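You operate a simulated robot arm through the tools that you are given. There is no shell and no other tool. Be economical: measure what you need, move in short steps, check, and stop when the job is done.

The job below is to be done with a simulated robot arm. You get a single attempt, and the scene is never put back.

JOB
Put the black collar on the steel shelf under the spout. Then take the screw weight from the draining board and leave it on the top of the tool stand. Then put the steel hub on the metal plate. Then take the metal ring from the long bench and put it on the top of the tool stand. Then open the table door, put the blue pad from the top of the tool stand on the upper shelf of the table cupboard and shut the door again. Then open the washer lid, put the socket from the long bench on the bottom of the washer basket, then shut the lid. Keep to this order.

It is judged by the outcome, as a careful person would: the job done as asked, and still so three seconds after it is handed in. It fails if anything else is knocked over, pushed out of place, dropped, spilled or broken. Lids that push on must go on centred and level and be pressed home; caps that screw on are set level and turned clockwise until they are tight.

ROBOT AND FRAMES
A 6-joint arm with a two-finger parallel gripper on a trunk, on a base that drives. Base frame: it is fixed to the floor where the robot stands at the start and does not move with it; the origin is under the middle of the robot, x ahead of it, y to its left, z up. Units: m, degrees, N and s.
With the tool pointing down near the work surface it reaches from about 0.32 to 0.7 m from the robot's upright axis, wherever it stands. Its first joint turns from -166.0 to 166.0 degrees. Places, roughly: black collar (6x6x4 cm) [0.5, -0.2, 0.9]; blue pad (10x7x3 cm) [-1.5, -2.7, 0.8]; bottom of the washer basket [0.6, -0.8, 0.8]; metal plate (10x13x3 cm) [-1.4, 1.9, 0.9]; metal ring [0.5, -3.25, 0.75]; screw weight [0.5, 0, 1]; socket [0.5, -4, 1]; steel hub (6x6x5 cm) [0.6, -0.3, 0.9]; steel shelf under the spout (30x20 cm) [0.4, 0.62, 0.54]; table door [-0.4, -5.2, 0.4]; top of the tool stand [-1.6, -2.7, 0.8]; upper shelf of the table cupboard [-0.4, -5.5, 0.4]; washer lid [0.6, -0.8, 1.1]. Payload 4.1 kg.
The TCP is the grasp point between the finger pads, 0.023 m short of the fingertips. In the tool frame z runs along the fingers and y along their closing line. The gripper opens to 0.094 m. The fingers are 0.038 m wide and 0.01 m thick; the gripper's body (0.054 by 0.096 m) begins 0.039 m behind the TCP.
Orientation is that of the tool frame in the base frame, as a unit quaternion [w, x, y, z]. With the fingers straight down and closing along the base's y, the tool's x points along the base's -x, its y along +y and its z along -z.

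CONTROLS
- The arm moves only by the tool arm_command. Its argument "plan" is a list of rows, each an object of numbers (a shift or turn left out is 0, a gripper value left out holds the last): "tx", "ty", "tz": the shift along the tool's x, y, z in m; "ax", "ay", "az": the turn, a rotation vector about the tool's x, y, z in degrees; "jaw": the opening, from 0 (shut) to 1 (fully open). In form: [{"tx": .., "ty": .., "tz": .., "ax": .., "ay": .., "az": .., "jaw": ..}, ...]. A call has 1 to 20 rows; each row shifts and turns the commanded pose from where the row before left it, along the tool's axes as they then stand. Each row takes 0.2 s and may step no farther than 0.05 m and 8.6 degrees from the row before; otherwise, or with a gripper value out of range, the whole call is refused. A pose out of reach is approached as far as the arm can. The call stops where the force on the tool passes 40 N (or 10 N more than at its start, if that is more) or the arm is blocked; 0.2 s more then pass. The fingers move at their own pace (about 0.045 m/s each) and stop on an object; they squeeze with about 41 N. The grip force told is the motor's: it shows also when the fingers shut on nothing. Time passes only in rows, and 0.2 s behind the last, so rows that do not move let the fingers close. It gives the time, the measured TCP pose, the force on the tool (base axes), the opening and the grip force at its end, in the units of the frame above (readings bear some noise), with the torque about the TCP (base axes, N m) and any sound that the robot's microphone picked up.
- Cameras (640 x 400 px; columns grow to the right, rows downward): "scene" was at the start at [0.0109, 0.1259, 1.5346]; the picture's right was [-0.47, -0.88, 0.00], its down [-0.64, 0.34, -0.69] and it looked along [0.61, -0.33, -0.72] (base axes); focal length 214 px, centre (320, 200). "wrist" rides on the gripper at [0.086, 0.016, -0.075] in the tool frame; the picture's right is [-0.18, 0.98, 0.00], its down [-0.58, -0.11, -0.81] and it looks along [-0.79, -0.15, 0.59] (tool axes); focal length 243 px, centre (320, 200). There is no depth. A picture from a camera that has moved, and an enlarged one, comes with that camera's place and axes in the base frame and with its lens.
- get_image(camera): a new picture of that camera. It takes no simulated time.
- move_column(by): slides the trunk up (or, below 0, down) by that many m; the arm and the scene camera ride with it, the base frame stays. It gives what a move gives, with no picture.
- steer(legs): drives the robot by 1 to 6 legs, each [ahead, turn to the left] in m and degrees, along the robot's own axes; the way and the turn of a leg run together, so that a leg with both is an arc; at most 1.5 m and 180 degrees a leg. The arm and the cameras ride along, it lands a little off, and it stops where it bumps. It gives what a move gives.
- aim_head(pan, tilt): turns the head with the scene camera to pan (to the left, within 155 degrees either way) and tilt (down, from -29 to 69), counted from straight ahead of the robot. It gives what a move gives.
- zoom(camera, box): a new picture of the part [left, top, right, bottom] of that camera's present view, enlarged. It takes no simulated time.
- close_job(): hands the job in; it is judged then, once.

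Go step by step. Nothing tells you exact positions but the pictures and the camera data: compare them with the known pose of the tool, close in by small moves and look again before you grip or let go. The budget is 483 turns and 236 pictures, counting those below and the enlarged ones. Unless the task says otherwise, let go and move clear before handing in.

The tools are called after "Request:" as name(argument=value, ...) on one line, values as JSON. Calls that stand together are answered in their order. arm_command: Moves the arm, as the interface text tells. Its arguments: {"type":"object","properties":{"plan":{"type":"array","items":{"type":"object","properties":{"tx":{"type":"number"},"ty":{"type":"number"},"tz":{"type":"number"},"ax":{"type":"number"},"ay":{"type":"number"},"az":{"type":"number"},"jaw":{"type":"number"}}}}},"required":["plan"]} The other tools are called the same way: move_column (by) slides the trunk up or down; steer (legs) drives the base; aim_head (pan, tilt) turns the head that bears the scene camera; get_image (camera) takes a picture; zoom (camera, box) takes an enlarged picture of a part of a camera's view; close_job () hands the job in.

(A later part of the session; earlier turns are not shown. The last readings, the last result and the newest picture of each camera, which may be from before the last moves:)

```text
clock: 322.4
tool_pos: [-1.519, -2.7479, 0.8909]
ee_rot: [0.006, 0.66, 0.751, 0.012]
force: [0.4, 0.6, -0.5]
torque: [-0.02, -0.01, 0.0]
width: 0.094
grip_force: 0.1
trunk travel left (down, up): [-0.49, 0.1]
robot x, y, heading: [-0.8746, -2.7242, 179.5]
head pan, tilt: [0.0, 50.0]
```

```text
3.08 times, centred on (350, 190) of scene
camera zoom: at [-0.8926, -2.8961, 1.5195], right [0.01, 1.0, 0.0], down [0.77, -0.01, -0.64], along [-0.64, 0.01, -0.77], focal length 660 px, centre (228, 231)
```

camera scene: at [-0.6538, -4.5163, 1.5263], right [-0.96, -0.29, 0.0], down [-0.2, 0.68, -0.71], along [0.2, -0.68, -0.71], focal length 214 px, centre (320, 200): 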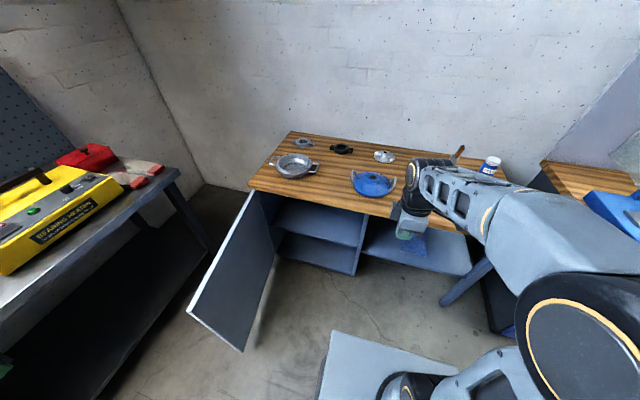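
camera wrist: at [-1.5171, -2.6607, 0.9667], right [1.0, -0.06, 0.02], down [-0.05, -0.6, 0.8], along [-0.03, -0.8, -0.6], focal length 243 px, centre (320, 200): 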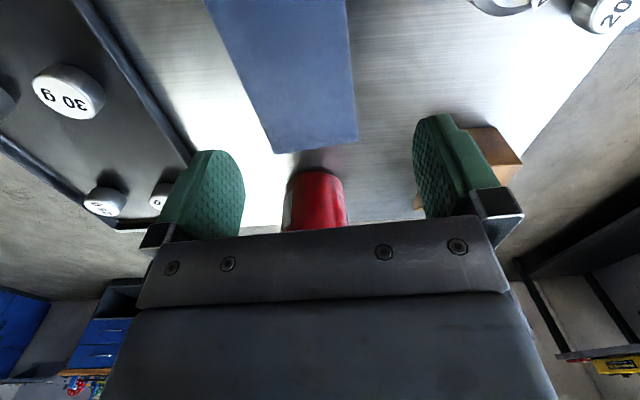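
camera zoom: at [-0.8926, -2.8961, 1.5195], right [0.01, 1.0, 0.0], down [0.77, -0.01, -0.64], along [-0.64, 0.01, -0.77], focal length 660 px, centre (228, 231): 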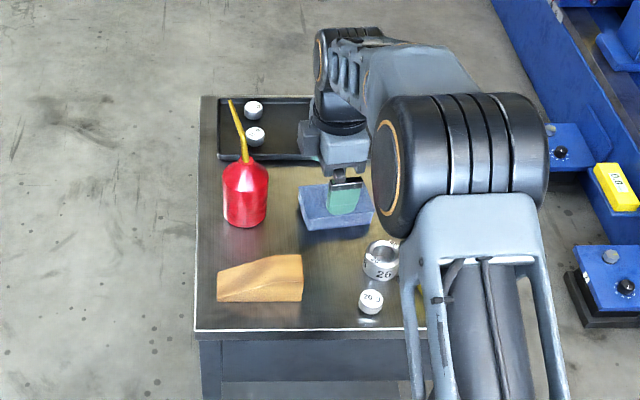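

Shift 8 mm to centre the jaws on the pad, then lower and grip.

Request:
arm_command(plan=[{"ty": -0.008}, {"tz": 0.03}, {"tz": 0.02}, {"tz": 0.01}, {}])

Request:
get_image(camera="wrist")

```text
clock: 323.6
tool_pos: [-1.5276, -2.7485, 0.8305]
ee_rot: [0.005, 0.66, 0.751, 0.013]
force: [0.5, 0.2, -0.6]
torque: [-0.02, -0.02, 0.02]
width: 0.094
grip_force: 0.0
trunk travel left (down, up): [-0.49, 0.1]
robot x, y, heading: [-0.8773, -2.7281, 179.4]
head pan, tilt: [0.0, 50.0]
```

```text
131 pictures are left
camera wrist: at [-1.5242, -2.6609, 0.905], right [1.0, -0.06, 0.02], down [-0.05, -0.6, 0.8], along [-0.03, -0.8, -0.6], focal length 243 px, centre (320, 200)
```

wrist: 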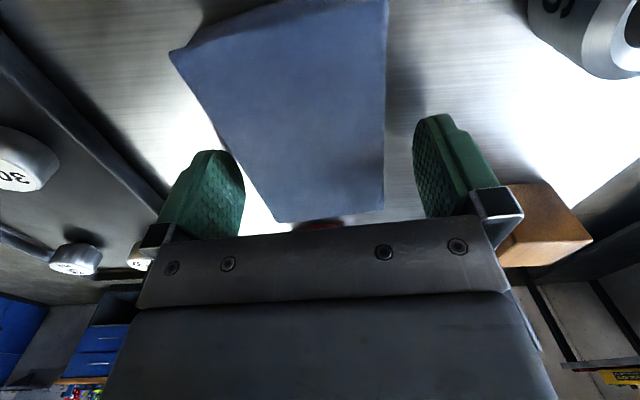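

Request:
arm_command(plan=[{"jaw": 0.7}, {"jaw": 0.55}, {"jaw": 0.55}, {"jaw": 0.55}, {"jaw": 0.55}])

Request:
get_image(camera="wrist")

```text
clock: 324.8
tool_pos: [-1.5268, -2.7485, 0.8298]
ee_rot: [0.005, 0.66, 0.751, 0.013]
force: [0.5, -0.2, -1.0]
torque: [0.01, 0.0, 0.01]
width: 0.0645
grip_force: 40.8
trunk travel left (down, up): [-0.49, 0.1]
robot x, y, heading: [-0.8724, -2.7279, 179.3]
head pan, tilt: [0.0, 50.0]
```

```text
130 pictures are left
camera wrist: at [-1.5242, -2.661, 0.9053], right [1.0, -0.06, 0.02], down [-0.05, -0.6, 0.8], along [-0.03, -0.8, -0.6], focal length 243 px, centre (320, 200)
```

wrist: 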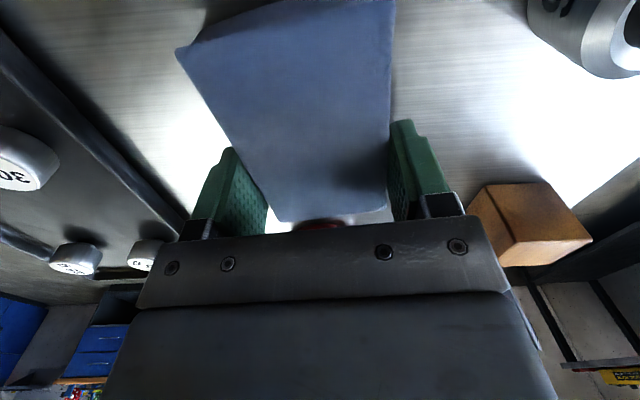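

Gripped. Lift and turn the pad a quarter so its long side points away from me.

Request:
arm_command(plan=[{"tz": -0.03}, {"tz": -0.04}, {"tz": -0.05}, {"tz": -0.05}, {"az": -8}, {"az": -8}, {"az": -8}, {"az": -8}, {"az": -8}, {"az": -8}, {"az": -8}, {"az": -8}, {"az": -8}, {"az": -8}, {"az": -2.8}])

Request:
get_image(camera="wrist")

Request:
zoom(camera="scene", box=[270, 125, 430, 255])

```text
clock: 328.0
tool_pos: [-1.529, -2.7642, 1.0002]
ee_rot: [0.012, 0.029, 0.999, 0.01]
force: [-0.1, 0.6, -0.6]
torque: [0.01, 0.0, -0.01]
width: 0.0645
grip_force: 40.9
out of reach, approached as far as the arm can: row 14, 15
trunk travel left (down, up): [-0.49, 0.1]
robot x, y, heading: [-0.8735, -2.7267, 179.6]
head pan, tilt: [0.0, 50.0]
```

```text
129 pictures are left
camera wrist: at [-1.6168, -2.7445, 1.072], right [0.24, 0.97, 0.03], down [0.55, -0.16, 0.82], along [0.8, -0.18, -0.58], focal length 243 px, centre (320, 200)
```

wrist: 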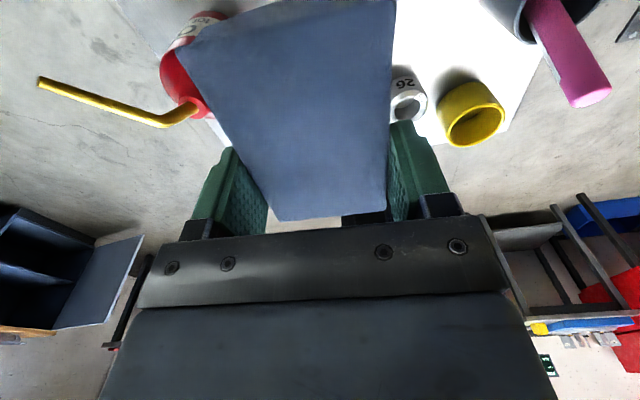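

```text
3.08 times, centred on (350, 190) of scene
camera zoom: at [-0.8925, -2.896, 1.5195], right [0.01, 1.0, 0.0], down [0.77, -0.01, -0.64], along [-0.64, 0.01, -0.77], focal length 660 px, centre (228, 231)
```

zoom: 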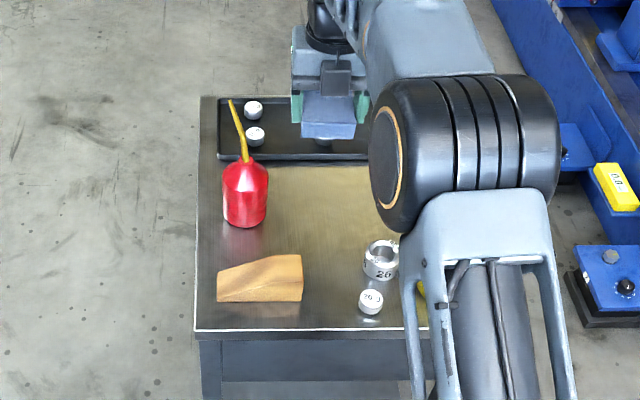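

The wrist is at its turning limit just short of 180°, which is fine. Ease back a few degrees and set the pad down in the clear middle.

Request:
arm_command(plan=[{"az": 5}, {"tx": -0.012, "ty": 0.02}, {"tz": 0.04}, {"tz": 0.04}])

Request:
get_image(camera="wrist")

Request:
zoom(camera="scene", box=[270, 125, 430, 255])

```text
clock: 329.0
tool_pos: [-1.5118, -2.7453, 0.9163]
ee_rot: [0.011, 0.073, 0.997, 0.01]
force: [-0.7, -0.3, -1.3]
torque: [-0.02, 0.0, 0.01]
width: 0.0641
grip_force: 40.8
trunk travel left (down, up): [-0.49, 0.1]
robot x, y, heading: [-0.8762, -2.7277, 179.5]
head pan, tilt: [0.0, 50.0]
```

```text
127 pictures are left
camera wrist: at [-1.5967, -2.7178, 0.9897], right [0.32, 0.95, 0.03], down [0.54, -0.21, 0.82], along [0.78, -0.25, -0.58], focal length 243 px, centre (320, 200)
```

wrist: 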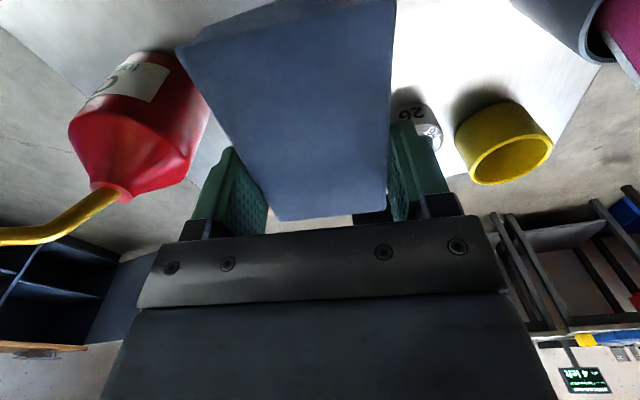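

```text
3.08 times, centred on (350, 190) of scene
camera zoom: at [-0.893, -2.8962, 1.5195], right [0.01, 1.0, 0.0], down [0.77, -0.01, -0.64], along [-0.64, 0.01, -0.77], focal length 660 px, centre (228, 231)
```

zoom: 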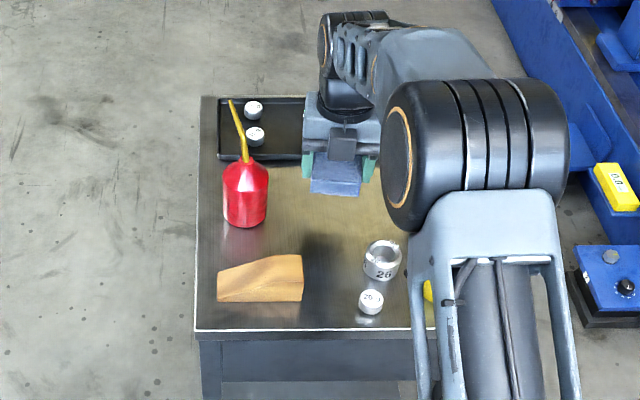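

Request:
arm_command(plan=[{"tz": 0.04}, {"tz": 0.03}, {"tz": 0.01}, {"tz": 0.003}, {"tz": 0.002}, {"tz": 0.002}])

```text
clock: 330.4
tool_pos: [-1.5114, -2.7439, 0.8329]
ee_rot: [0.011, 0.073, 0.997, 0.011]
force: [0.8, 0.3, 0.0]
torque: [0.02, -0.03, -0.03]
width: 0.064
grip_force: 41.3
trunk travel left (down, up): [-0.49, 0.1]
robot x, y, heading: [-0.8715, -2.7262, 179.5]
head pan, tilt: [0.0, 50.0]
```

Request:
arm_command(plan=[{"tz": 0.002}, {"tz": 0.002}, {"tz": 0.001}])

```text
clock: 331.2
tool_pos: [-1.5117, -2.7439, 0.8303]
ee_rot: [0.007, 0.072, 0.997, 0.01]
force: [3.2, -2.5, 21.3]
torque: [-0.57, 1.46, 0.13]
width: 0.0642
grip_force: 40.8
trunk travel left (down, up): [-0.49, 0.1]
robot x, y, heading: [-0.8724, -2.7288, 179.5]
head pan, tilt: [0.0, 50.0]
```

Release, lift, and tilt the tool 40° for a leaning regrasp.

Request:
arm_command(plan=[{"tz": -0.0025}, {"jaw": 0.85}, {"jaw": 0.9}, {}, {"tz": -0.03}, {"tz": -0.05}, {"tz": -0.04}, {"ay": 8}, {"ay": 8}, {"ay": 8}, {"ay": 8}, {"ay": 8}])

Request:
get_image(camera="wrist")

Request:
zoom(camera="scene", box=[270, 125, 430, 255])

```text
clock: 333.8
tool_pos: [-1.5121, -2.7466, 0.95]
ee_rot: [-0.331, 0.064, 0.941, 0.035]
force: [0.0, 0.2, -0.1]
torque: [0.02, -0.02, -0.01]
width: 0.0849
grip_force: 0.0
trunk travel left (down, up): [-0.49, 0.1]
robot x, y, heading: [-0.8721, -2.7307, 179.6]
head pan, tilt: [0.0, 50.0]
```

```text
125 pictures are left
camera wrist: at [-1.5315, -2.7296, 1.0626], right [0.28, 0.95, -0.09], down [0.93, -0.25, 0.26], along [0.22, -0.16, -0.96], focal length 243 px, centre (320, 200)
```

wrist: 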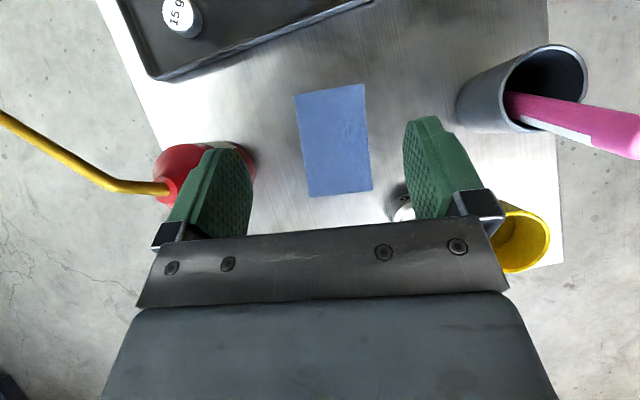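

```text
3.08 times, centred on (350, 190) of scene
camera zoom: at [-0.8924, -2.8961, 1.5195], right [0.01, 1.0, 0.0], down [0.77, -0.01, -0.64], along [-0.64, 0.01, -0.77], focal length 660 px, centre (228, 231)
```

zoom: 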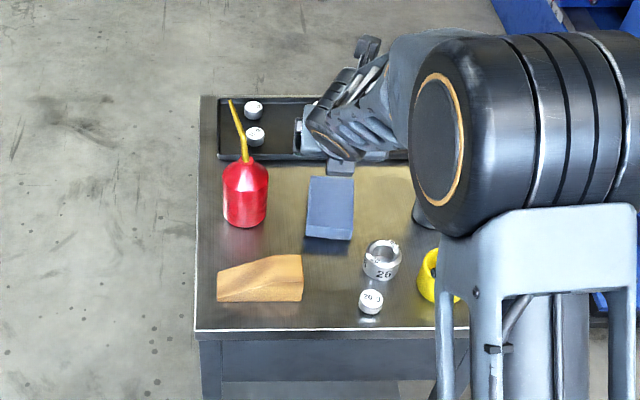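

The pad is square to the leaning tool. Lower vertically toward it.

Request:
arm_command(plan=[{"tx": -0.0188, "ty": 0.0043, "tz": 0.0234}, {"tx": -0.0188, "ty": -0.0007, "tz": 0.0234}, {"tx": -0.0188, "ty": -0.0007, "tz": 0.0234}])

Request:
get_image(camera="wrist")

Request:
zoom(camera="scene", box=[270, 125, 430, 255])

```text
clock: 334.6
tool_pos: [-1.515, -2.7406, 0.8588]
ee_rot: [-0.331, 0.065, 0.941, 0.035]
force: [0.0, 0.0, 0.2]
torque: [-0.02, -0.01, 0.0]
width: 0.0848
grip_force: 0.0
trunk travel left (down, up): [-0.49, 0.1]
robot x, y, heading: [-0.8753, -2.7304, 179.7]
head pan, tilt: [0.0, 50.0]
```

```text
123 pictures are left
camera wrist: at [-1.5331, -2.7254, 0.9721], right [0.28, 0.95, -0.09], down [0.93, -0.25, 0.26], along [0.23, -0.16, -0.96], focal length 243 px, centre (320, 200)
```

wrist: 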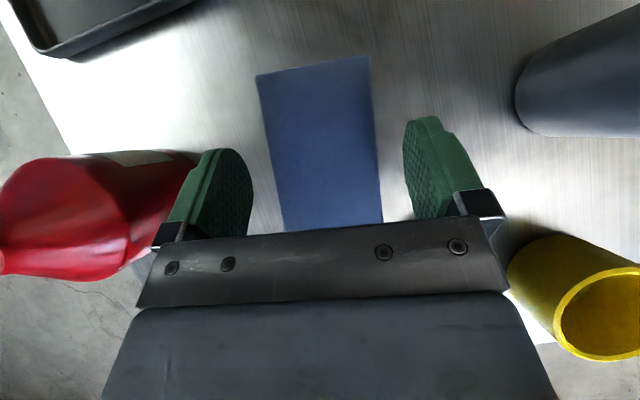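

```text
3.08 times, centred on (350, 190) of scene
camera zoom: at [-0.8925, -2.8961, 1.5195], right [0.01, 1.0, 0.0], down [0.77, -0.01, -0.64], along [-0.64, 0.01, -0.77], focal length 660 px, centre (228, 231)
```

zoom: 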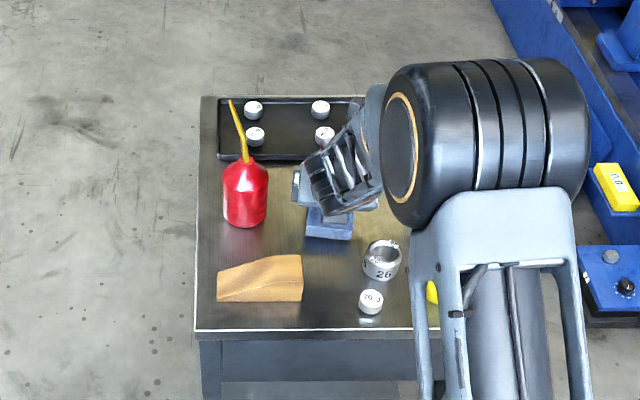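

Request:
arm_command(plan=[{"tx": -0.0094, "ty": -0.0003, "tz": 0.0117}, {"tx": -0.005, "tz": 0.006}])

```text
clock: 335.2
tool_pos: [-1.5136, -2.7411, 0.8368]
ee_rot: [-0.33, 0.065, 0.941, 0.035]
force: [-1.0, 0.0, 0.3]
torque: [-0.06, -0.01, 0.0]
width: 0.0843
grip_force: 0.0
trunk travel left (down, up): [-0.49, 0.1]
robot x, y, heading: [-0.8735, -2.7273, 179.5]
head pan, tilt: [0.0, 50.0]
```

Request:
arm_command(plan=[{"tx": -0.0019, "tz": 0.0023}, {"jaw": 0.65}, {"jaw": 0.5}, {"jaw": 0.5}, {"jaw": 0.5}, {"jaw": 0.5}])

Request:
get_image(camera="wrist")

```text
clock: 336.6
tool_pos: [-1.5133, -2.741, 0.8341]
ee_rot: [-0.331, 0.064, 0.941, 0.034]
force: [0.3, -0.1, 1.4]
torque: [-0.05, -0.01, 0.0]
width: 0.0642
grip_force: 41.7
trunk travel left (down, up): [-0.49, 0.1]
robot x, y, heading: [-0.8722, -2.73, 179.5]
head pan, tilt: [0.0, 50.0]
```

```text
121 pictures are left
camera wrist: at [-1.532, -2.7245, 0.9472], right [0.28, 0.95, -0.09], down [0.93, -0.25, 0.26], along [0.23, -0.16, -0.96], focal length 243 px, centre (320, 200)
```

wrist: 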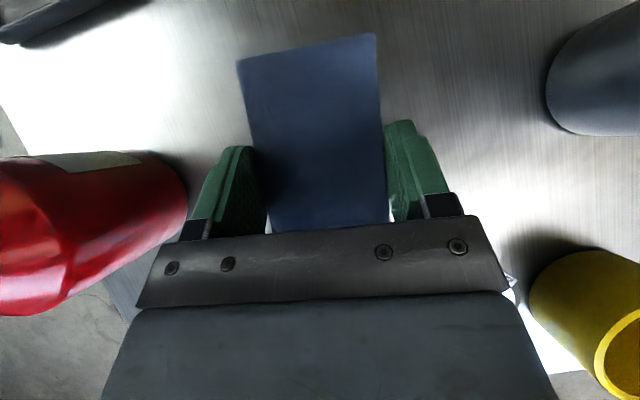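

Gripped with the pad level. Lift straight up.

Request:
arm_command(plan=[{"tx": 0.0125, "tz": -0.0156}, {"tx": 0.0207, "tz": -0.0257}, {"tx": 0.0207, "tz": -0.0257}, {"tx": 0.0207, "tz": -0.0257}, {"tx": 0.0207, "tz": -0.0257}, {"tx": 0.0207, "tz": -0.0257}])

Request:
get_image(camera="wrist")

Request:
get_image(camera="scene")

```text
clock: 338.0
tool_pos: [-1.5156, -2.7446, 1.0194]
ee_rot: [-0.331, 0.065, 0.941, 0.036]
force: [-0.6, 0.0, -0.7]
torque: [0.02, 0.0, -0.03]
width: 0.0639
grip_force: 41.5
trunk travel left (down, up): [-0.49, 0.1]
robot x, y, heading: [-0.8738, -2.7308, 179.3]
head pan, tilt: [0.0, 50.0]
```

```text
120 pictures are left
camera wrist: at [-1.5341, -2.7273, 1.1323], right [0.28, 0.95, -0.09], down [0.93, -0.25, 0.26], along [0.23, -0.16, -0.96], focal length 243 px, centre (320, 200)
```

wrist: 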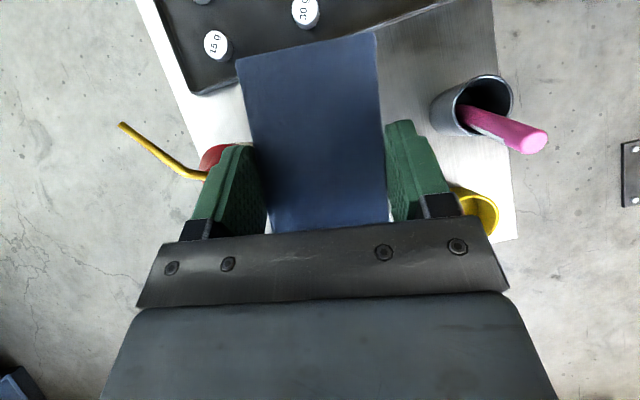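

```text
119 pictures are left
camera scene: at [-0.8923, -2.8961, 1.5194], right [0.01, 1.0, 0.0], down [0.77, -0.01, -0.64], along [-0.64, 0.01, -0.77], focal length 214 px, centre (320, 200)
```

scene: 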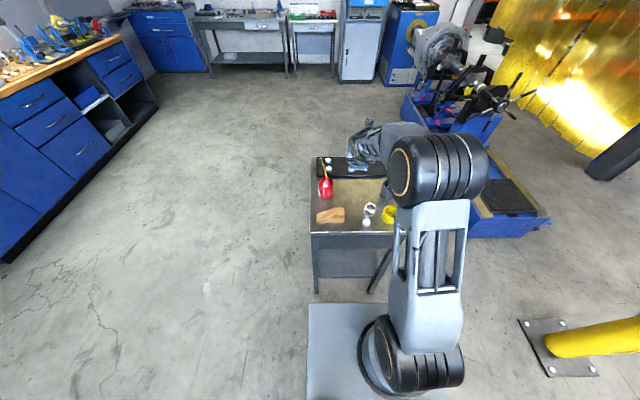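

Retract toward the robot, then I'll drive to the cupboard.

Request:
arm_command(plan=[{"tx": -0.031, "ty": 0.0058, "tz": -0.0248}, {"tx": -0.031, "ty": 0.0058, "tz": -0.0248}, {"tx": -0.031, "ty": 0.0058, "tz": -0.0248}, {"tx": -0.031, "ty": 0.0058, "tz": -0.0248}])

```text
clock: 339.0
tool_pos: [-1.3565, -2.7459, 1.0171]
ee_rot: [-0.331, 0.065, 0.941, 0.034]
force: [0.2, 0.1, 0.4]
torque: [0.02, 0.01, 0.02]
width: 0.0641
grip_force: 41.1
trunk travel left (down, up): [-0.49, 0.1]
robot x, y, heading: [-0.8712, -2.7249, 179.5]
head pan, tilt: [0.0, 50.0]
```

Request:
steer(legs=[[-0.25, 0], [0, 96], [1.4, 0]])

Request:
aim_head(pan=0, tilt=45)

Request:
get_image(camera="scene")

```text
clock: 351.8
tool_pos: [-0.261, -4.6188, 1.0183]
ee_rot: [0.236, 0.69, -0.643, 0.235]
force: [-0.4, -0.3, -0.7]
torque: [-0.01, -0.04, 0.0]
width: 0.0642
grip_force: 41.3
trunk travel left (down, up): [-0.49, 0.1]
robot x, y, heading: [-0.3817, -4.1511, -78.3]
head pan, tilt: [0.0, 50.0]
```

```text
clock: 352.4
tool_pos: [-0.2614, -4.6182, 1.0179]
ee_rot: [0.235, 0.69, -0.643, 0.235]
force: [-0.5, -1.2, -0.4]
torque: [0.02, -0.02, 0.01]
width: 0.0642
grip_force: 41.5
trunk travel left (down, up): [-0.49, 0.1]
robot x, y, heading: [-0.3811, -4.1499, -78.6]
head pan, tilt: [0.0, 45.0]
```

```text
118 pictures are left
camera scene: at [-0.2119, -4.1417, 1.5263], right [-0.98, -0.2, 0.0], down [-0.14, 0.69, -0.71], along [0.14, -0.69, -0.71], focal length 214 px, centre (320, 200)
```

scene: 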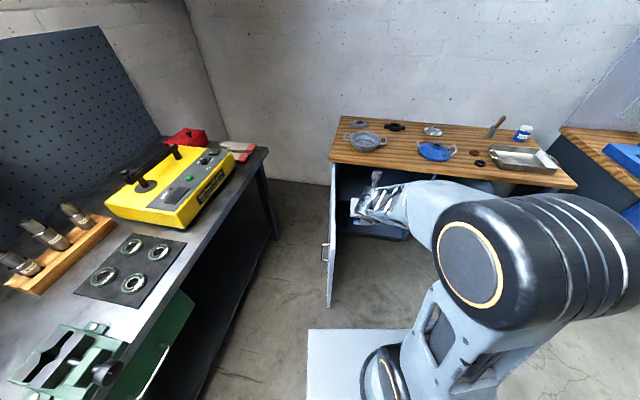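

I need to shift to x≈-0.55 to clear the open door. Back up and re-enter.

Request:
steer(legs=[[-0.2, 0], [0, -25], [0.5, 0], [0, 13.6]])

Request:
get_image(camera="scene")

```text
clock: 358.6
tool_pos: [-0.5165, -4.9049, 1.0174]
ee_rot: [-0.259, -0.62, 0.711, -0.209]
force: [-0.4, 0.0, -1.0]
torque: [-0.01, -0.01, 0.01]
width: 0.0641
grip_force: 41.2
trunk travel left (down, up): [-0.49, 0.1]
robot x, y, heading: [-0.5352, -4.4197, -90.7]
head pan, tilt: [0.0, 45.0]
```

```text
117 pictures are left
camera scene: at [-0.3696, -4.4483, 1.5264], right [-1.0, 0.01, 0.0], down [0.01, 0.71, -0.71], along [-0.01, -0.71, -0.71], focal length 214 px, centre (320, 200)
```

scene: 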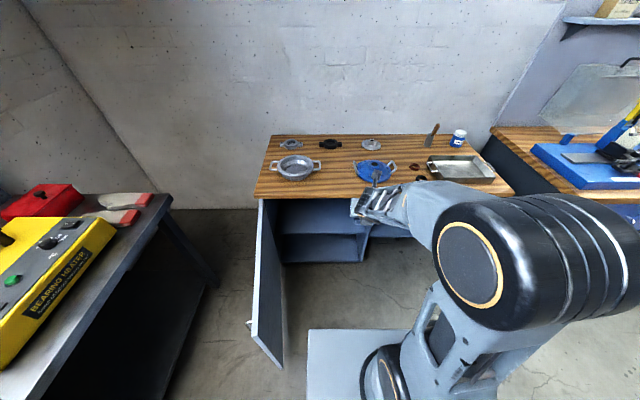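

Lower the trunk and look into the cupboard.

Request:
move_column(by=-0.4)

Request:
aim_head(pan=0, tilt=35)

Request:
get_image(camera="scene")

Request:
get_image(camera="wrist")

```text
clock: 362.5
tool_pos: [-0.5159, -4.9063, 0.6181]
ee_rot: [-0.257, -0.62, 0.711, -0.209]
force: [0.6, 0.1, 0.3]
torque: [0.01, 0.01, -0.01]
width: 0.0639
grip_force: 41.6
trunk travel left (down, up): [-0.09, 0.5]
robot x, y, heading: [-0.538, -4.4218, -90.2]
head pan, tilt: [0.0, 45.0]
```

```text
clock: 363.2
tool_pos: [-0.5155, -4.9052, 0.6172]
ee_rot: [-0.258, -0.62, 0.711, -0.209]
force: [-0.6, 0.0, 0.4]
torque: [0.04, -0.03, 0.0]
width: 0.0636
grip_force: 41.1
trunk travel left (down, up): [-0.09, 0.5]
robot x, y, heading: [-0.5335, -4.4248, -90.4]
head pan, tilt: [0.0, 35.0]
```

```text
116 pictures are left
camera scene: at [-0.3698, -4.4551, 1.1411], right [-1.0, 0.01, 0.0], down [0.0, 0.57, -0.82], along [-0.01, -0.82, -0.57], focal length 214 px, centre (320, 200)
```

scene: 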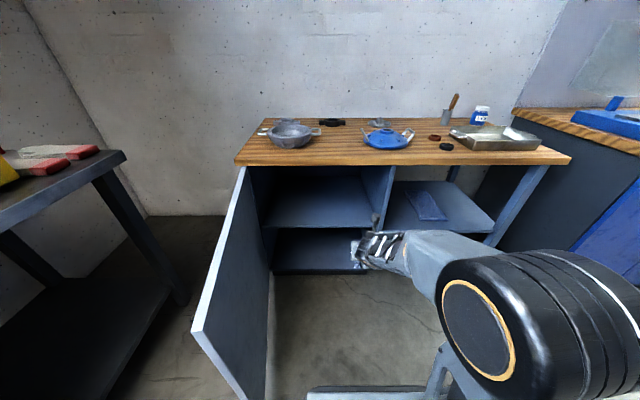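

```text
115 pictures are left
camera wrist: at [-0.5326, -4.9236, 0.7302], right [-0.95, 0.28, -0.09], down [0.25, 0.93, 0.26], along [0.16, 0.23, -0.96], focal length 243 px, centre (320, 200)
```

wrist: 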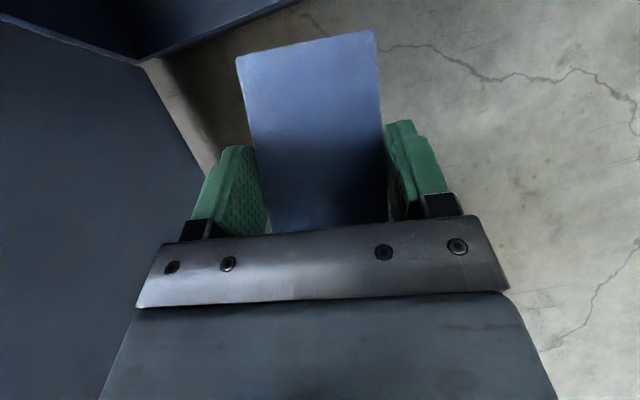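

The upper shelf (z≈0.44) is empty and reaches from about y=-5.25 back. I'll lower to just above shelf height, shift to the middle, then roll in.

Request:
move_column(by=-0.09)

Request:
arm_command(plan=[{"ty": -0.03, "tx": -0.0094, "tz": 0.0117}, {"ty": -0.035, "tx": -0.0094, "tz": 0.0117}, {"ty": -0.03}])

Request:
steer(legs=[[0.17, 0]])

Request:
get_image(camera="scene")

Request:
get_image(camera="wrist")

```text
clock: 364.4
tool_pos: [-0.516, -4.9056, 0.5272]
ee_rot: [-0.259, -0.62, 0.711, -0.208]
force: [0.1, 0.1, 0.2]
torque: [0.05, 0.04, 0.03]
width: 0.0639
grip_force: 40.8
trunk travel left (down, up): [0.0, 0.59]
robot x, y, heading: [-0.5349, -4.4258, -90.5]
head pan, tilt: [0.0, 35.0]
```

```text
clock: 365.2
tool_pos: [-0.4206, -4.9189, 0.496]
ee_rot: [-0.258, -0.62, 0.71, -0.209]
force: [0.1, -0.5, -1.2]
torque: [0.01, 0.0, 0.0]
width: 0.064
grip_force: 40.8
trunk travel left (down, up): [0.0, 0.59]
robot x, y, heading: [-0.5361, -4.4242, -90.6]
head pan, tilt: [0.0, 35.0]
```

```text
clock: 366.7
tool_pos: [-0.4215, -5.0946, 0.4964]
ee_rot: [-0.258, -0.621, 0.71, -0.209]
force: [-0.4, 0.0, -0.1]
torque: [-0.01, 0.03, 0.01]
width: 0.0639
grip_force: 41.0
trunk travel left (down, up): [0.0, 0.59]
robot x, y, heading: [-0.5413, -4.5998, -90.7]
head pan, tilt: [0.0, 35.0]
```

```text
114 pictures are left
camera scene: at [-0.371, -4.6315, 1.0512], right [-1.0, 0.01, 0.0], down [0.0, 0.57, -0.82], along [-0.01, -0.82, -0.57], focal length 214 px, centre (320, 200)
```

scene: 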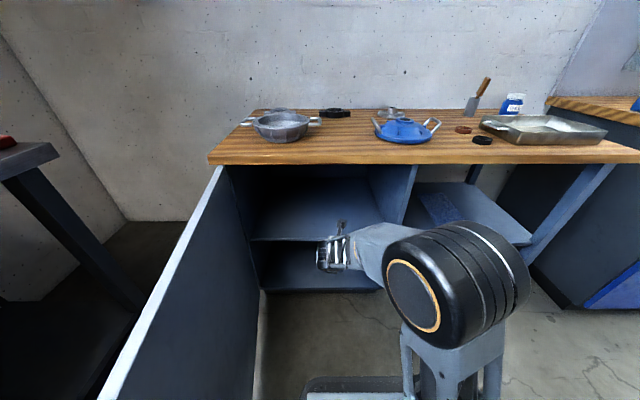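

```text
113 pictures are left
camera wrist: at [-0.4376, -5.1141, 0.6082], right [-0.95, 0.28, -0.09], down [0.25, 0.93, 0.26], along [0.16, 0.23, -0.96], focal length 243 px, centre (320, 200)
```

wrist: 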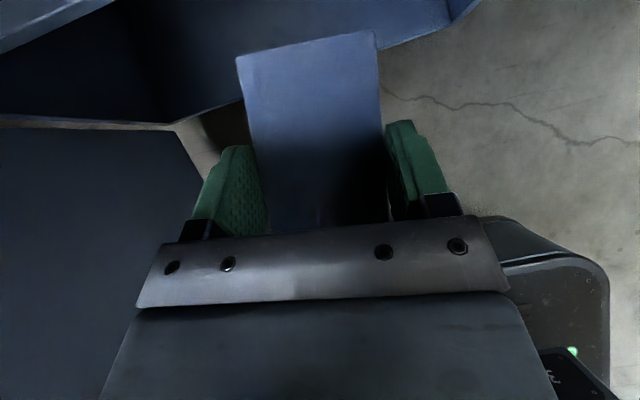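

Shelf edge height may be as much as 0.46, so raise 3 cm before going in.

Request:
arm_command(plan=[{"tx": 0.0188, "tz": -0.0234}])

Request:
steer(legs=[[0.13, 0]])

Request:
get_image(camera="wrist")

Request:
get_image(camera="scene")

```text
clock: 367.1
tool_pos: [-0.4195, -5.0946, 0.5264]
ee_rot: [-0.257, -0.621, 0.71, -0.209]
force: [-0.3, -0.1, -0.5]
torque: [-0.03, 0.03, -0.01]
width: 0.0639
grip_force: 41.2
trunk travel left (down, up): [0.0, 0.59]
robot x, y, heading: [-0.5348, -4.5983, -90.3]
head pan, tilt: [0.0, 35.0]
```

```text
clock: 368.4
tool_pos: [-0.4211, -5.2192, 0.5264]
ee_rot: [-0.258, -0.62, 0.711, -0.21]
force: [-0.3, 0.2, -0.2]
torque: [0.0, 0.03, -0.02]
width: 0.064
grip_force: 40.8
trunk travel left (down, up): [0.0, 0.59]
robot x, y, heading: [-0.537, -4.726, -90.5]
head pan, tilt: [0.0, 35.0]
```

```text
112 pictures are left
camera wrist: at [-0.4371, -5.2378, 0.6382], right [-0.95, 0.28, -0.09], down [0.25, 0.93, 0.26], along [0.16, 0.23, -0.96], focal length 243 px, centre (320, 200)
```

wrist: 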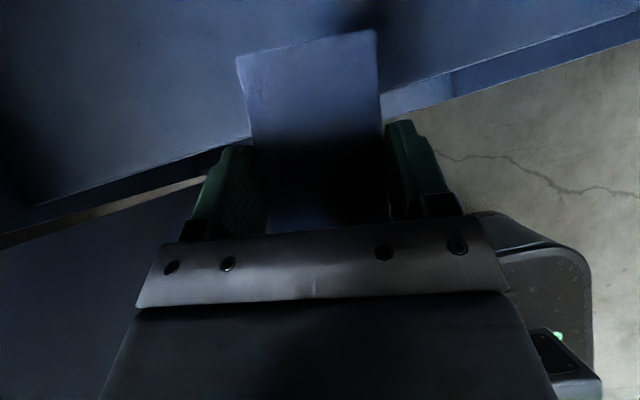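

```text
111 pictures are left
camera scene: at [-0.3719, -4.7567, 1.0512], right [-1.0, 0.01, 0.0], down [0.0, 0.57, -0.82], along [-0.01, -0.82, -0.57], focal length 214 px, centre (320, 200)
```

scene: 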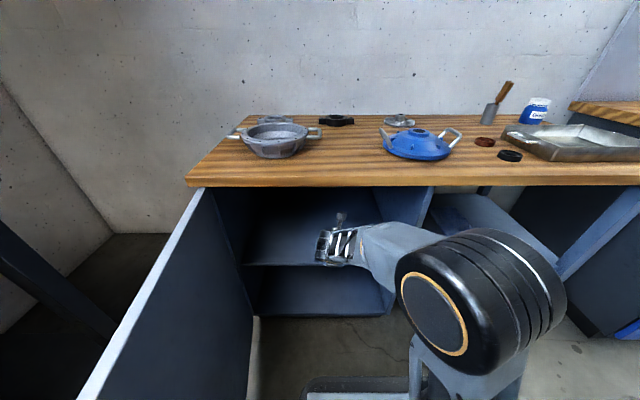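

Shelf front edge is at y≈-5.256, z≈0.415. Extend the arm inward 12 cm.

Request:
arm_command(plan=[{"tx": 0.031, "ty": -0.0058, "tz": 0.0247}, {"tx": 0.031, "ty": -0.0058, "tz": 0.0247}, {"tx": 0.031, "ty": -0.0058, "tz": 0.0247}])

Request:
get_image(camera="wrist")

Request:
get_image(camera="scene")

```text
clock: 369.2
tool_pos: [-0.423, -5.34, 0.5269]
ee_rot: [-0.259, -0.621, 0.71, -0.21]
force: [0.4, 0.6, -0.2]
torque: [-0.01, 0.03, -0.02]
width: 0.0639
grip_force: 41.2
trunk travel left (down, up): [0.0, 0.59]
robot x, y, heading: [-0.5375, -4.7238, -90.2]
head pan, tilt: [0.0, 35.0]
```

```text
110 pictures are left
camera wrist: at [-0.4382, -5.3574, 0.6394], right [-0.95, 0.28, -0.09], down [0.25, 0.93, 0.26], along [0.16, 0.23, -0.96], focal length 243 px, centre (320, 200)
```

wrist: 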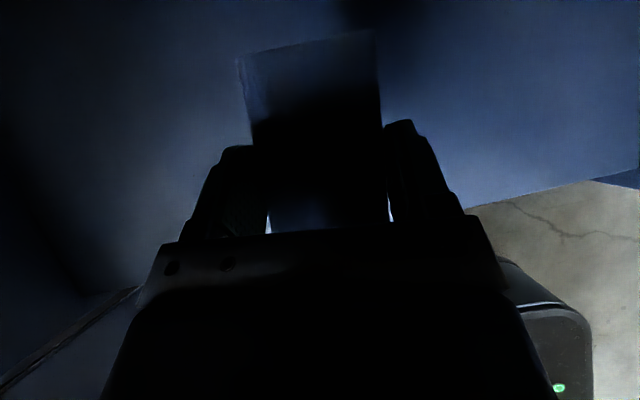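

```text
109 pictures are left
camera scene: at [-0.3719, -4.7565, 1.0512], right [-1.0, 0.01, 0.0], down [0.0, 0.57, -0.82], along [-0.01, -0.82, -0.57], focal length 214 px, centre (320, 200)
```

scene: 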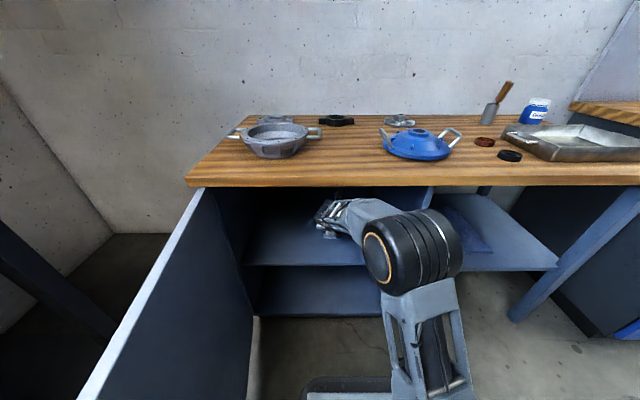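

Inside. Lower to the shelf.

Request:
arm_command(plan=[{"tx": -0.0125, "tz": 0.0156}, {"tx": -0.0125, "tz": 0.0156}, {"tx": -0.0063, "tz": 0.0078}, {"tx": -0.0031, "tz": 0.0039}, {"tx": -0.0031, "tz": 0.0039}])

```text
clock: 370.4
tool_pos: [-0.4206, -5.3399, 0.4654]
ee_rot: [-0.257, -0.621, 0.71, -0.209]
force: [0.0, -1.1, -1.0]
torque: [0.03, 0.02, -0.02]
width: 0.064
grip_force: 40.3
trunk travel left (down, up): [0.0, 0.59]
robot x, y, heading: [-0.5353, -4.7247, -90.5]
head pan, tilt: [0.0, 35.0]
```

Request:
arm_command(plan=[{"tx": -0.0025, "tz": 0.0031}, {"tx": -0.0025, "tz": 0.0031}, {"tx": -0.0019, "tz": 0.0023}, {"tx": -0.0019, "tz": 0.0023}, {"tx": -0.0019, "tz": 0.0023}])

```text
clock: 371.6
tool_pos: [-0.4225, -5.34, 0.45]
ee_rot: [-0.259, -0.619, 0.71, -0.211]
force: [-3.4, 2.6, 10.0]
torque: [0.28, -0.25, 0.11]
width: 0.064
grip_force: 41.1
trunk travel left (down, up): [0.0, 0.59]
robot x, y, heading: [-0.535, -4.7276, -90.3]
head pan, tilt: [0.0, 35.0]
```

Contact at the expected height. Release and withdraw along the tool axis.

Request:
arm_command(plan=[{"tx": 0.0006, "tz": -0.0008}, {"jaw": 0.8}, {"jaw": 0.88}, {}, {"tz": -0.02}, {"tz": -0.03}, {"tz": -0.04}, {"tz": -0.03}])

Request:
get_image(camera="wrist")

Request:
get_image(camera="scene")

```text
clock: 373.4
tool_pos: [-0.4068, -5.2639, 0.5405]
ee_rot: [-0.258, -0.621, 0.71, -0.209]
force: [-0.4, 0.8, 0.3]
torque: [0.02, -0.03, 0.01]
width: 0.0827
grip_force: 0.0
trunk travel left (down, up): [0.0, 0.59]
robot x, y, heading: [-0.5407, -4.7247, -90.6]
head pan, tilt: [0.0, 35.0]
```

```text
108 pictures are left
camera wrist: at [-0.4238, -5.2817, 0.6528], right [-0.95, 0.28, -0.09], down [0.25, 0.93, 0.26], along [0.16, 0.23, -0.96], focal length 243 px, centre (320, 200)
```

wrist: 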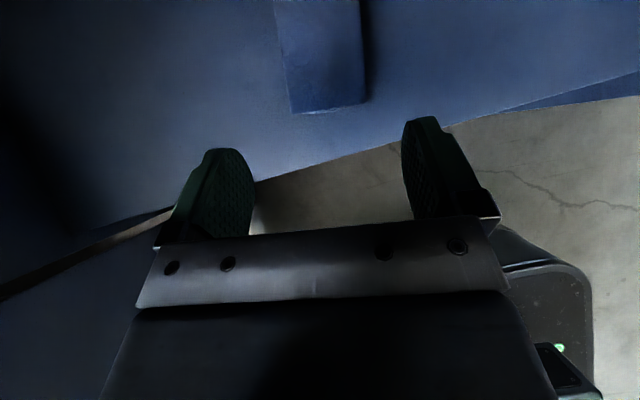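

```text
107 pictures are left
camera scene: at [-0.3718, -4.7569, 1.0511], right [-1.0, 0.01, 0.0], down [0.0, 0.57, -0.82], along [-0.01, -0.82, -0.57], focal length 214 px, centre (320, 200)
```

scene: 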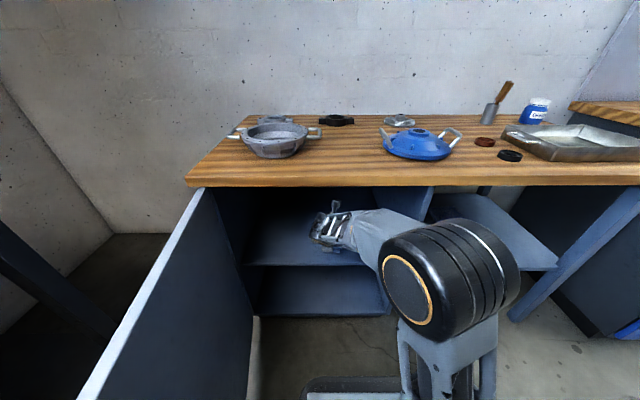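

The pad lies on the upper shelf. Back the robot out, raise the trunk and straighten the tool.

Request:
steer(legs=[[-0.3, 0]])

Request:
move_column(by=0.4)

Request:
zoom(camera="scene", box=[180, 100, 500, 300])

```text
clock: 375.4
tool_pos: [-0.4062, -4.9618, 0.5405]
ee_rot: [-0.258, -0.62, 0.711, -0.209]
force: [-0.9, 0.2, 0.9]
torque: [0.01, 0.05, 0.0]
width: 0.0828
grip_force: 0.0
trunk travel left (down, up): [0.0, 0.59]
robot x, y, heading: [-0.5389, -4.4198, -90.4]
head pan, tilt: [0.0, 35.0]
```

```text
clock: 379.3
tool_pos: [-0.4074, -4.962, 0.94]
ee_rot: [-0.258, -0.62, 0.711, -0.209]
force: [-0.5, -0.8, -0.9]
torque: [0.01, 0.01, 0.01]
width: 0.0826
grip_force: 0.0
trunk travel left (down, up): [-0.4, 0.19]
robot x, y, heading: [-0.5402, -4.4194, -90.7]
head pan, tilt: [0.0, 35.0]
```

```text
2.00 times, centred on (340, 200) of scene
camera zoom: at [-0.3695, -4.4546, 1.4512], right [-1.0, 0.01, 0.0], down [0.0, 0.57, -0.82], along [-0.01, -0.82, -0.57], focal length 429 px, centre (280, 200)
```

zoom: 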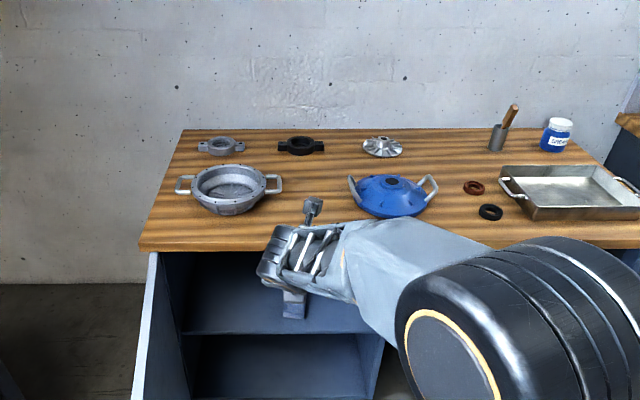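

Request:
arm_command(plan=[{"ay": -8, "jaw": 0}, {"ay": -8}, {"ay": -8}, {"ay": -8}, {"ay": -7}, {"az": 8}, {"az": 8}, {"az": 8}, {"az": 8}, {"az": 8}, {"az": 8}, {"az": 8}, {"az": 8}, {"az": 8}, {"az": 8}])

Request:
arm_command(plan=[{"az": 8}, {"az": 8}, {"az": 8}, {"az": 8}, {"az": 8}, {"az": 8}, {"az": 8}, {"az": 8}, {"az": 8}, {"az": 8}, {"az": 8}])

```text
clock: 382.5
tool_pos: [-0.4064, -4.9622, 0.9415]
ee_rot: [-0.012, -0.013, 1.0, 0.003]
force: [0.6, -0.4, -0.4]
torque: [-0.01, -0.01, -0.01]
width: 0.0002
grip_force: 40.4
trunk travel left (down, up): [-0.4, 0.19]
robot x, y, heading: [-0.5392, -4.4236, -90.5]
head pan, tilt: [0.0, 35.0]
```

```text
clock: 384.9
tool_pos: [-0.4049, -4.9622, 0.9402]
ee_rot: [-0.011, 0.685, 0.728, -0.004]
force: [-0.1, -0.2, -0.4]
torque: [-0.04, 0.02, 0.0]
width: 0.0
grip_force: 41.4
trunk travel left (down, up): [-0.4, 0.19]
robot x, y, heading: [-0.5347, -4.4233, -90.5]
head pan, tilt: [0.0, 35.0]
```

Swing over the open door to its outer side.

Request:
arm_command(plan=[{"tx": 0.0214, "ty": 0.0438}, {"tx": 0.0214, "ty": 0.0438}, {"tx": 0.0214, "ty": 0.0438}, {"tx": 0.0214, "ty": 0.0438}, {"tx": 0.0214, "ty": 0.0438}, {"tx": 0.0214, "ty": 0.0438}, {"tx": 0.0214, "ty": 0.0438}, {"tx": 0.0214, "ty": 0.0438}, {"tx": 0.0214, "ty": 0.0438}, {"tx": 0.0214, "ty": 0.0438}])

Request:
aim_head(pan=25, tilt=50)

Request:
get_image(camera="scene")

Request:
get_image(camera="wrist")

```text
clock: 387.1
tool_pos: [0.0182, -4.7218, 0.9324]
ee_rot: [-0.011, 0.684, 0.729, -0.006]
force: [-1.0, 0.8, 0.9]
torque: [-0.01, -0.02, 0.01]
width: 0.0
grip_force: 41.1
trunk travel left (down, up): [-0.4, 0.19]
robot x, y, heading: [-0.5365, -4.4197, -90.3]
head pan, tilt: [0.0, 35.0]
```

```text
clock: 388.0
tool_pos: [0.0174, -4.7221, 0.9327]
ee_rot: [-0.01, 0.684, 0.729, -0.005]
force: [0.1, 0.2, -0.1]
torque: [-0.01, 0.01, -0.01]
width: 0.0
grip_force: 40.8
trunk travel left (down, up): [-0.4, 0.19]
robot x, y, heading: [-0.5365, -4.4224, -90.5]
head pan, tilt: [25.0, 50.0]
```

```text
105 pictures are left
camera scene: at [-0.3367, -4.4366, 1.4295], right [-0.91, -0.41, 0.0], down [-0.32, 0.7, -0.64], along [0.27, -0.59, -0.77], focal length 214 px, centre (320, 200)
```

scene: 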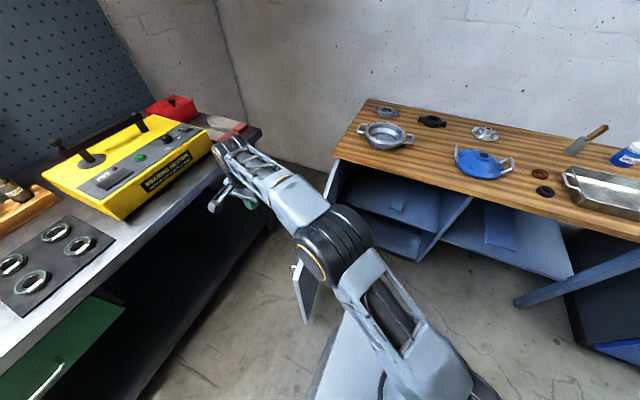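

```text
104 pictures are left
camera wrist: at [0.0307, -4.6353, 1.007], right [0.99, -0.12, -0.02], down [-0.05, -0.59, 0.8], along [-0.11, -0.8, -0.59], focal length 243 px, centre (320, 200)
```

wrist: 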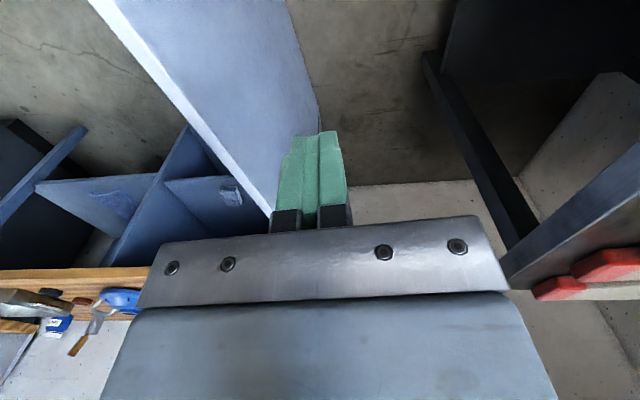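

Request:
move_column(by=-0.24)

Request:
get_image(camera="scene")

```text
clock: 390.5
tool_pos: [0.0181, -4.7226, 0.6924]
ee_rot: [-0.01, 0.684, 0.73, -0.006]
force: [0.2, 0.1, 0.7]
torque: [0.03, 0.0, -0.03]
width: 0.0
grip_force: 40.6
trunk travel left (down, up): [-0.16, 0.43]
robot x, y, heading: [-0.5323, -4.4183, -90.6]
head pan, tilt: [25.0, 50.0]
```

```text
103 pictures are left
camera scene: at [-0.3367, -4.4365, 1.1895], right [-0.91, -0.41, 0.0], down [-0.32, 0.7, -0.64], along [0.27, -0.58, -0.77], focal length 214 px, centre (320, 200)
```

scene: 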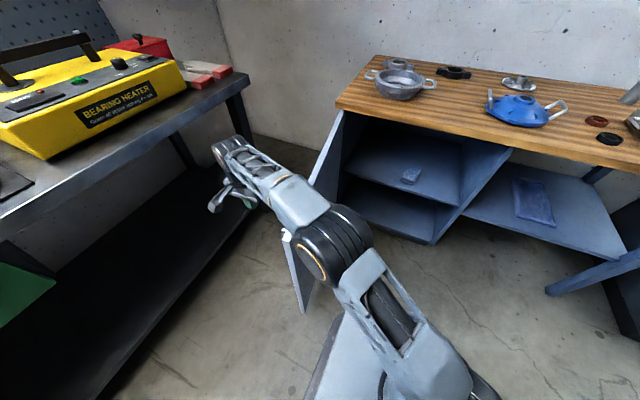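

The pad is visible on the shelf. Now push the door closed along its arc from outside.

Request:
arm_command(plan=[{"tx": -0.04, "ty": -0.003}, {"tx": -0.04, "ty": -0.003}, {"tx": 0.0035, "ty": -0.034}, {"tx": 0.0035, "ty": -0.034}, {"tx": 0.0035, "ty": -0.034}, {"tx": -0.0037, "ty": -0.0367}, {"tx": -0.0037, "ty": -0.0367}, {"tx": -0.0037, "ty": -0.0367}])

Request:
get_image(camera="scene")

```text
clock: 392.2
tool_pos: [-0.1699, -4.8072, 0.6947]
ee_rot: [-0.002, 0.678, 0.735, -0.001]
force: [6.7, 1.9, -2.1]
torque: [0.0, 0.14, 0.15]
width: 0.0
grip_force: 41.2
out of reach, approached as far as the arm can: row 2
trunk travel left (down, up): [-0.16, 0.43]
robot x, y, heading: [-0.5371, -4.4267, -90.3]
head pan, tilt: [25.0, 50.0]
stopped in row 8: the force on the tool passed its limit at 74 N (the readings are from after the stop); the commanded pose is now the measured one
```

```text
102 pictures are left
camera scene: at [-0.336, -4.4358, 1.1892], right [-0.91, -0.42, 0.0], down [-0.32, 0.7, -0.64], along [0.27, -0.58, -0.77], focal length 214 px, centre (320, 200)
```

scene: 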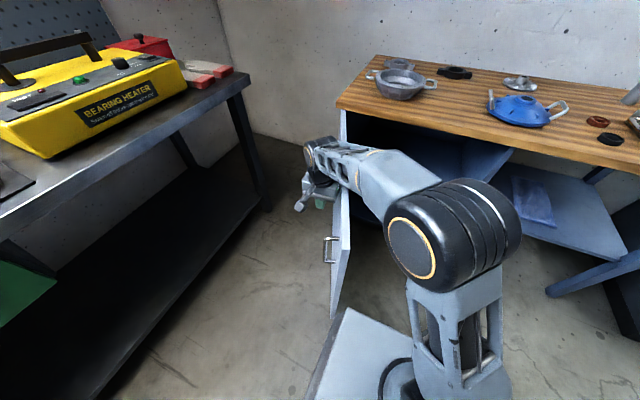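

The door edge met the robot's base corner. Move the gripper off, back the robot up 0.2 m, then continue.

Request:
arm_command(plan=[{"ty": 0.04}, {"ty": 0.04}])

Request:
steer(legs=[[-0.2, 0]])

Request:
get_image(camera="scene")

```text
clock: 392.8
tool_pos: [-0.0914, -4.803, 0.6928]
ee_rot: [-0.003, 0.679, 0.734, -0.001]
force: [-0.5, -0.2, 0.3]
torque: [0.02, -0.02, -0.01]
width: 0.0
grip_force: 40.7
trunk travel left (down, up): [-0.16, 0.43]
robot x, y, heading: [-0.5377, -4.4205, -90.6]
head pan, tilt: [25.0, 50.0]
```

```text
clock: 394.4
tool_pos: [-0.0902, -4.5986, 0.6926]
ee_rot: [-0.002, 0.678, 0.735, -0.002]
force: [0.8, 0.3, -0.6]
torque: [-0.01, -0.02, 0.02]
width: 0.0002
grip_force: 41.1
trunk travel left (down, up): [-0.16, 0.43]
robot x, y, heading: [-0.5354, -4.219, -90.4]
head pan, tilt: [25.0, 50.0]
```

```text
101 pictures are left
camera scene: at [-0.3354, -4.2329, 1.1894], right [-0.91, -0.42, 0.0], down [-0.32, 0.7, -0.64], along [0.27, -0.58, -0.77], focal length 214 px, centre (320, 200)
```

scene: 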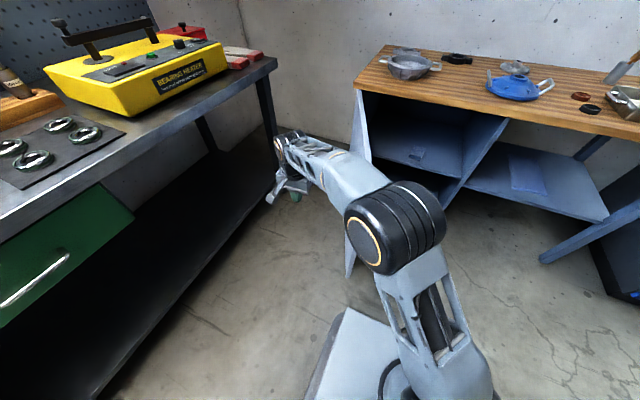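

Request:
arm_command(plan=[{"tx": -0.0415, "ty": -0.0134}, {"tx": -0.0415, "ty": -0.0134}, {"tx": -0.0415, "ty": -0.0134}, {"tx": -0.0415, "ty": -0.0134}, {"tx": -0.0073, "ty": -0.0323}, {"tx": -0.0073, "ty": -0.0323}, {"tx": -0.0073, "ty": -0.0323}, {"tx": -0.0073, "ty": -0.0323}, {"tx": -0.0073, "ty": -0.0323}, {"tx": -0.0073, "ty": -0.0323}, {"tx": -0.0234, "ty": -0.033}, {"tx": -0.0234, "ty": -0.033}, {"tx": -0.0234, "ty": -0.033}])

Request:
get_image(camera="scene")

```text
clock: 397.2
tool_pos: [-0.4133, -4.9028, 0.6945]
ee_rot: [-0.002, 0.678, 0.735, -0.001]
force: [-0.3, 0.4, 0.4]
torque: [-0.02, 0.0, -0.02]
width: 0.0001
grip_force: 40.6
trunk travel left (down, up): [-0.16, 0.43]
robot x, y, heading: [-0.5334, -4.2198, -90.6]
head pan, tilt: [25.0, 50.0]
```

```text
100 pictures are left
camera scene: at [-0.3353, -4.2328, 1.1894], right [-0.91, -0.42, 0.0], down [-0.32, 0.7, -0.64], along [0.27, -0.58, -0.77], focal length 214 px, centre (320, 200)
```

scene: 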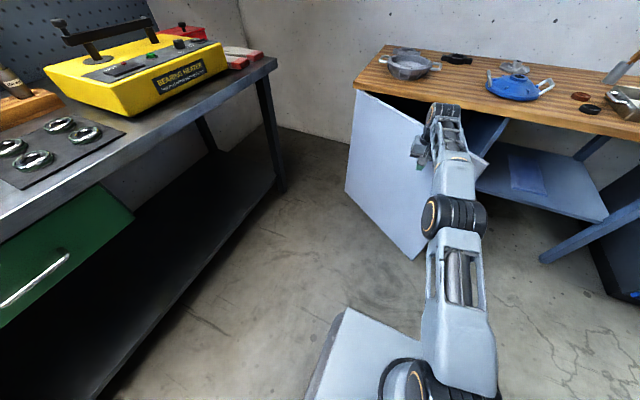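

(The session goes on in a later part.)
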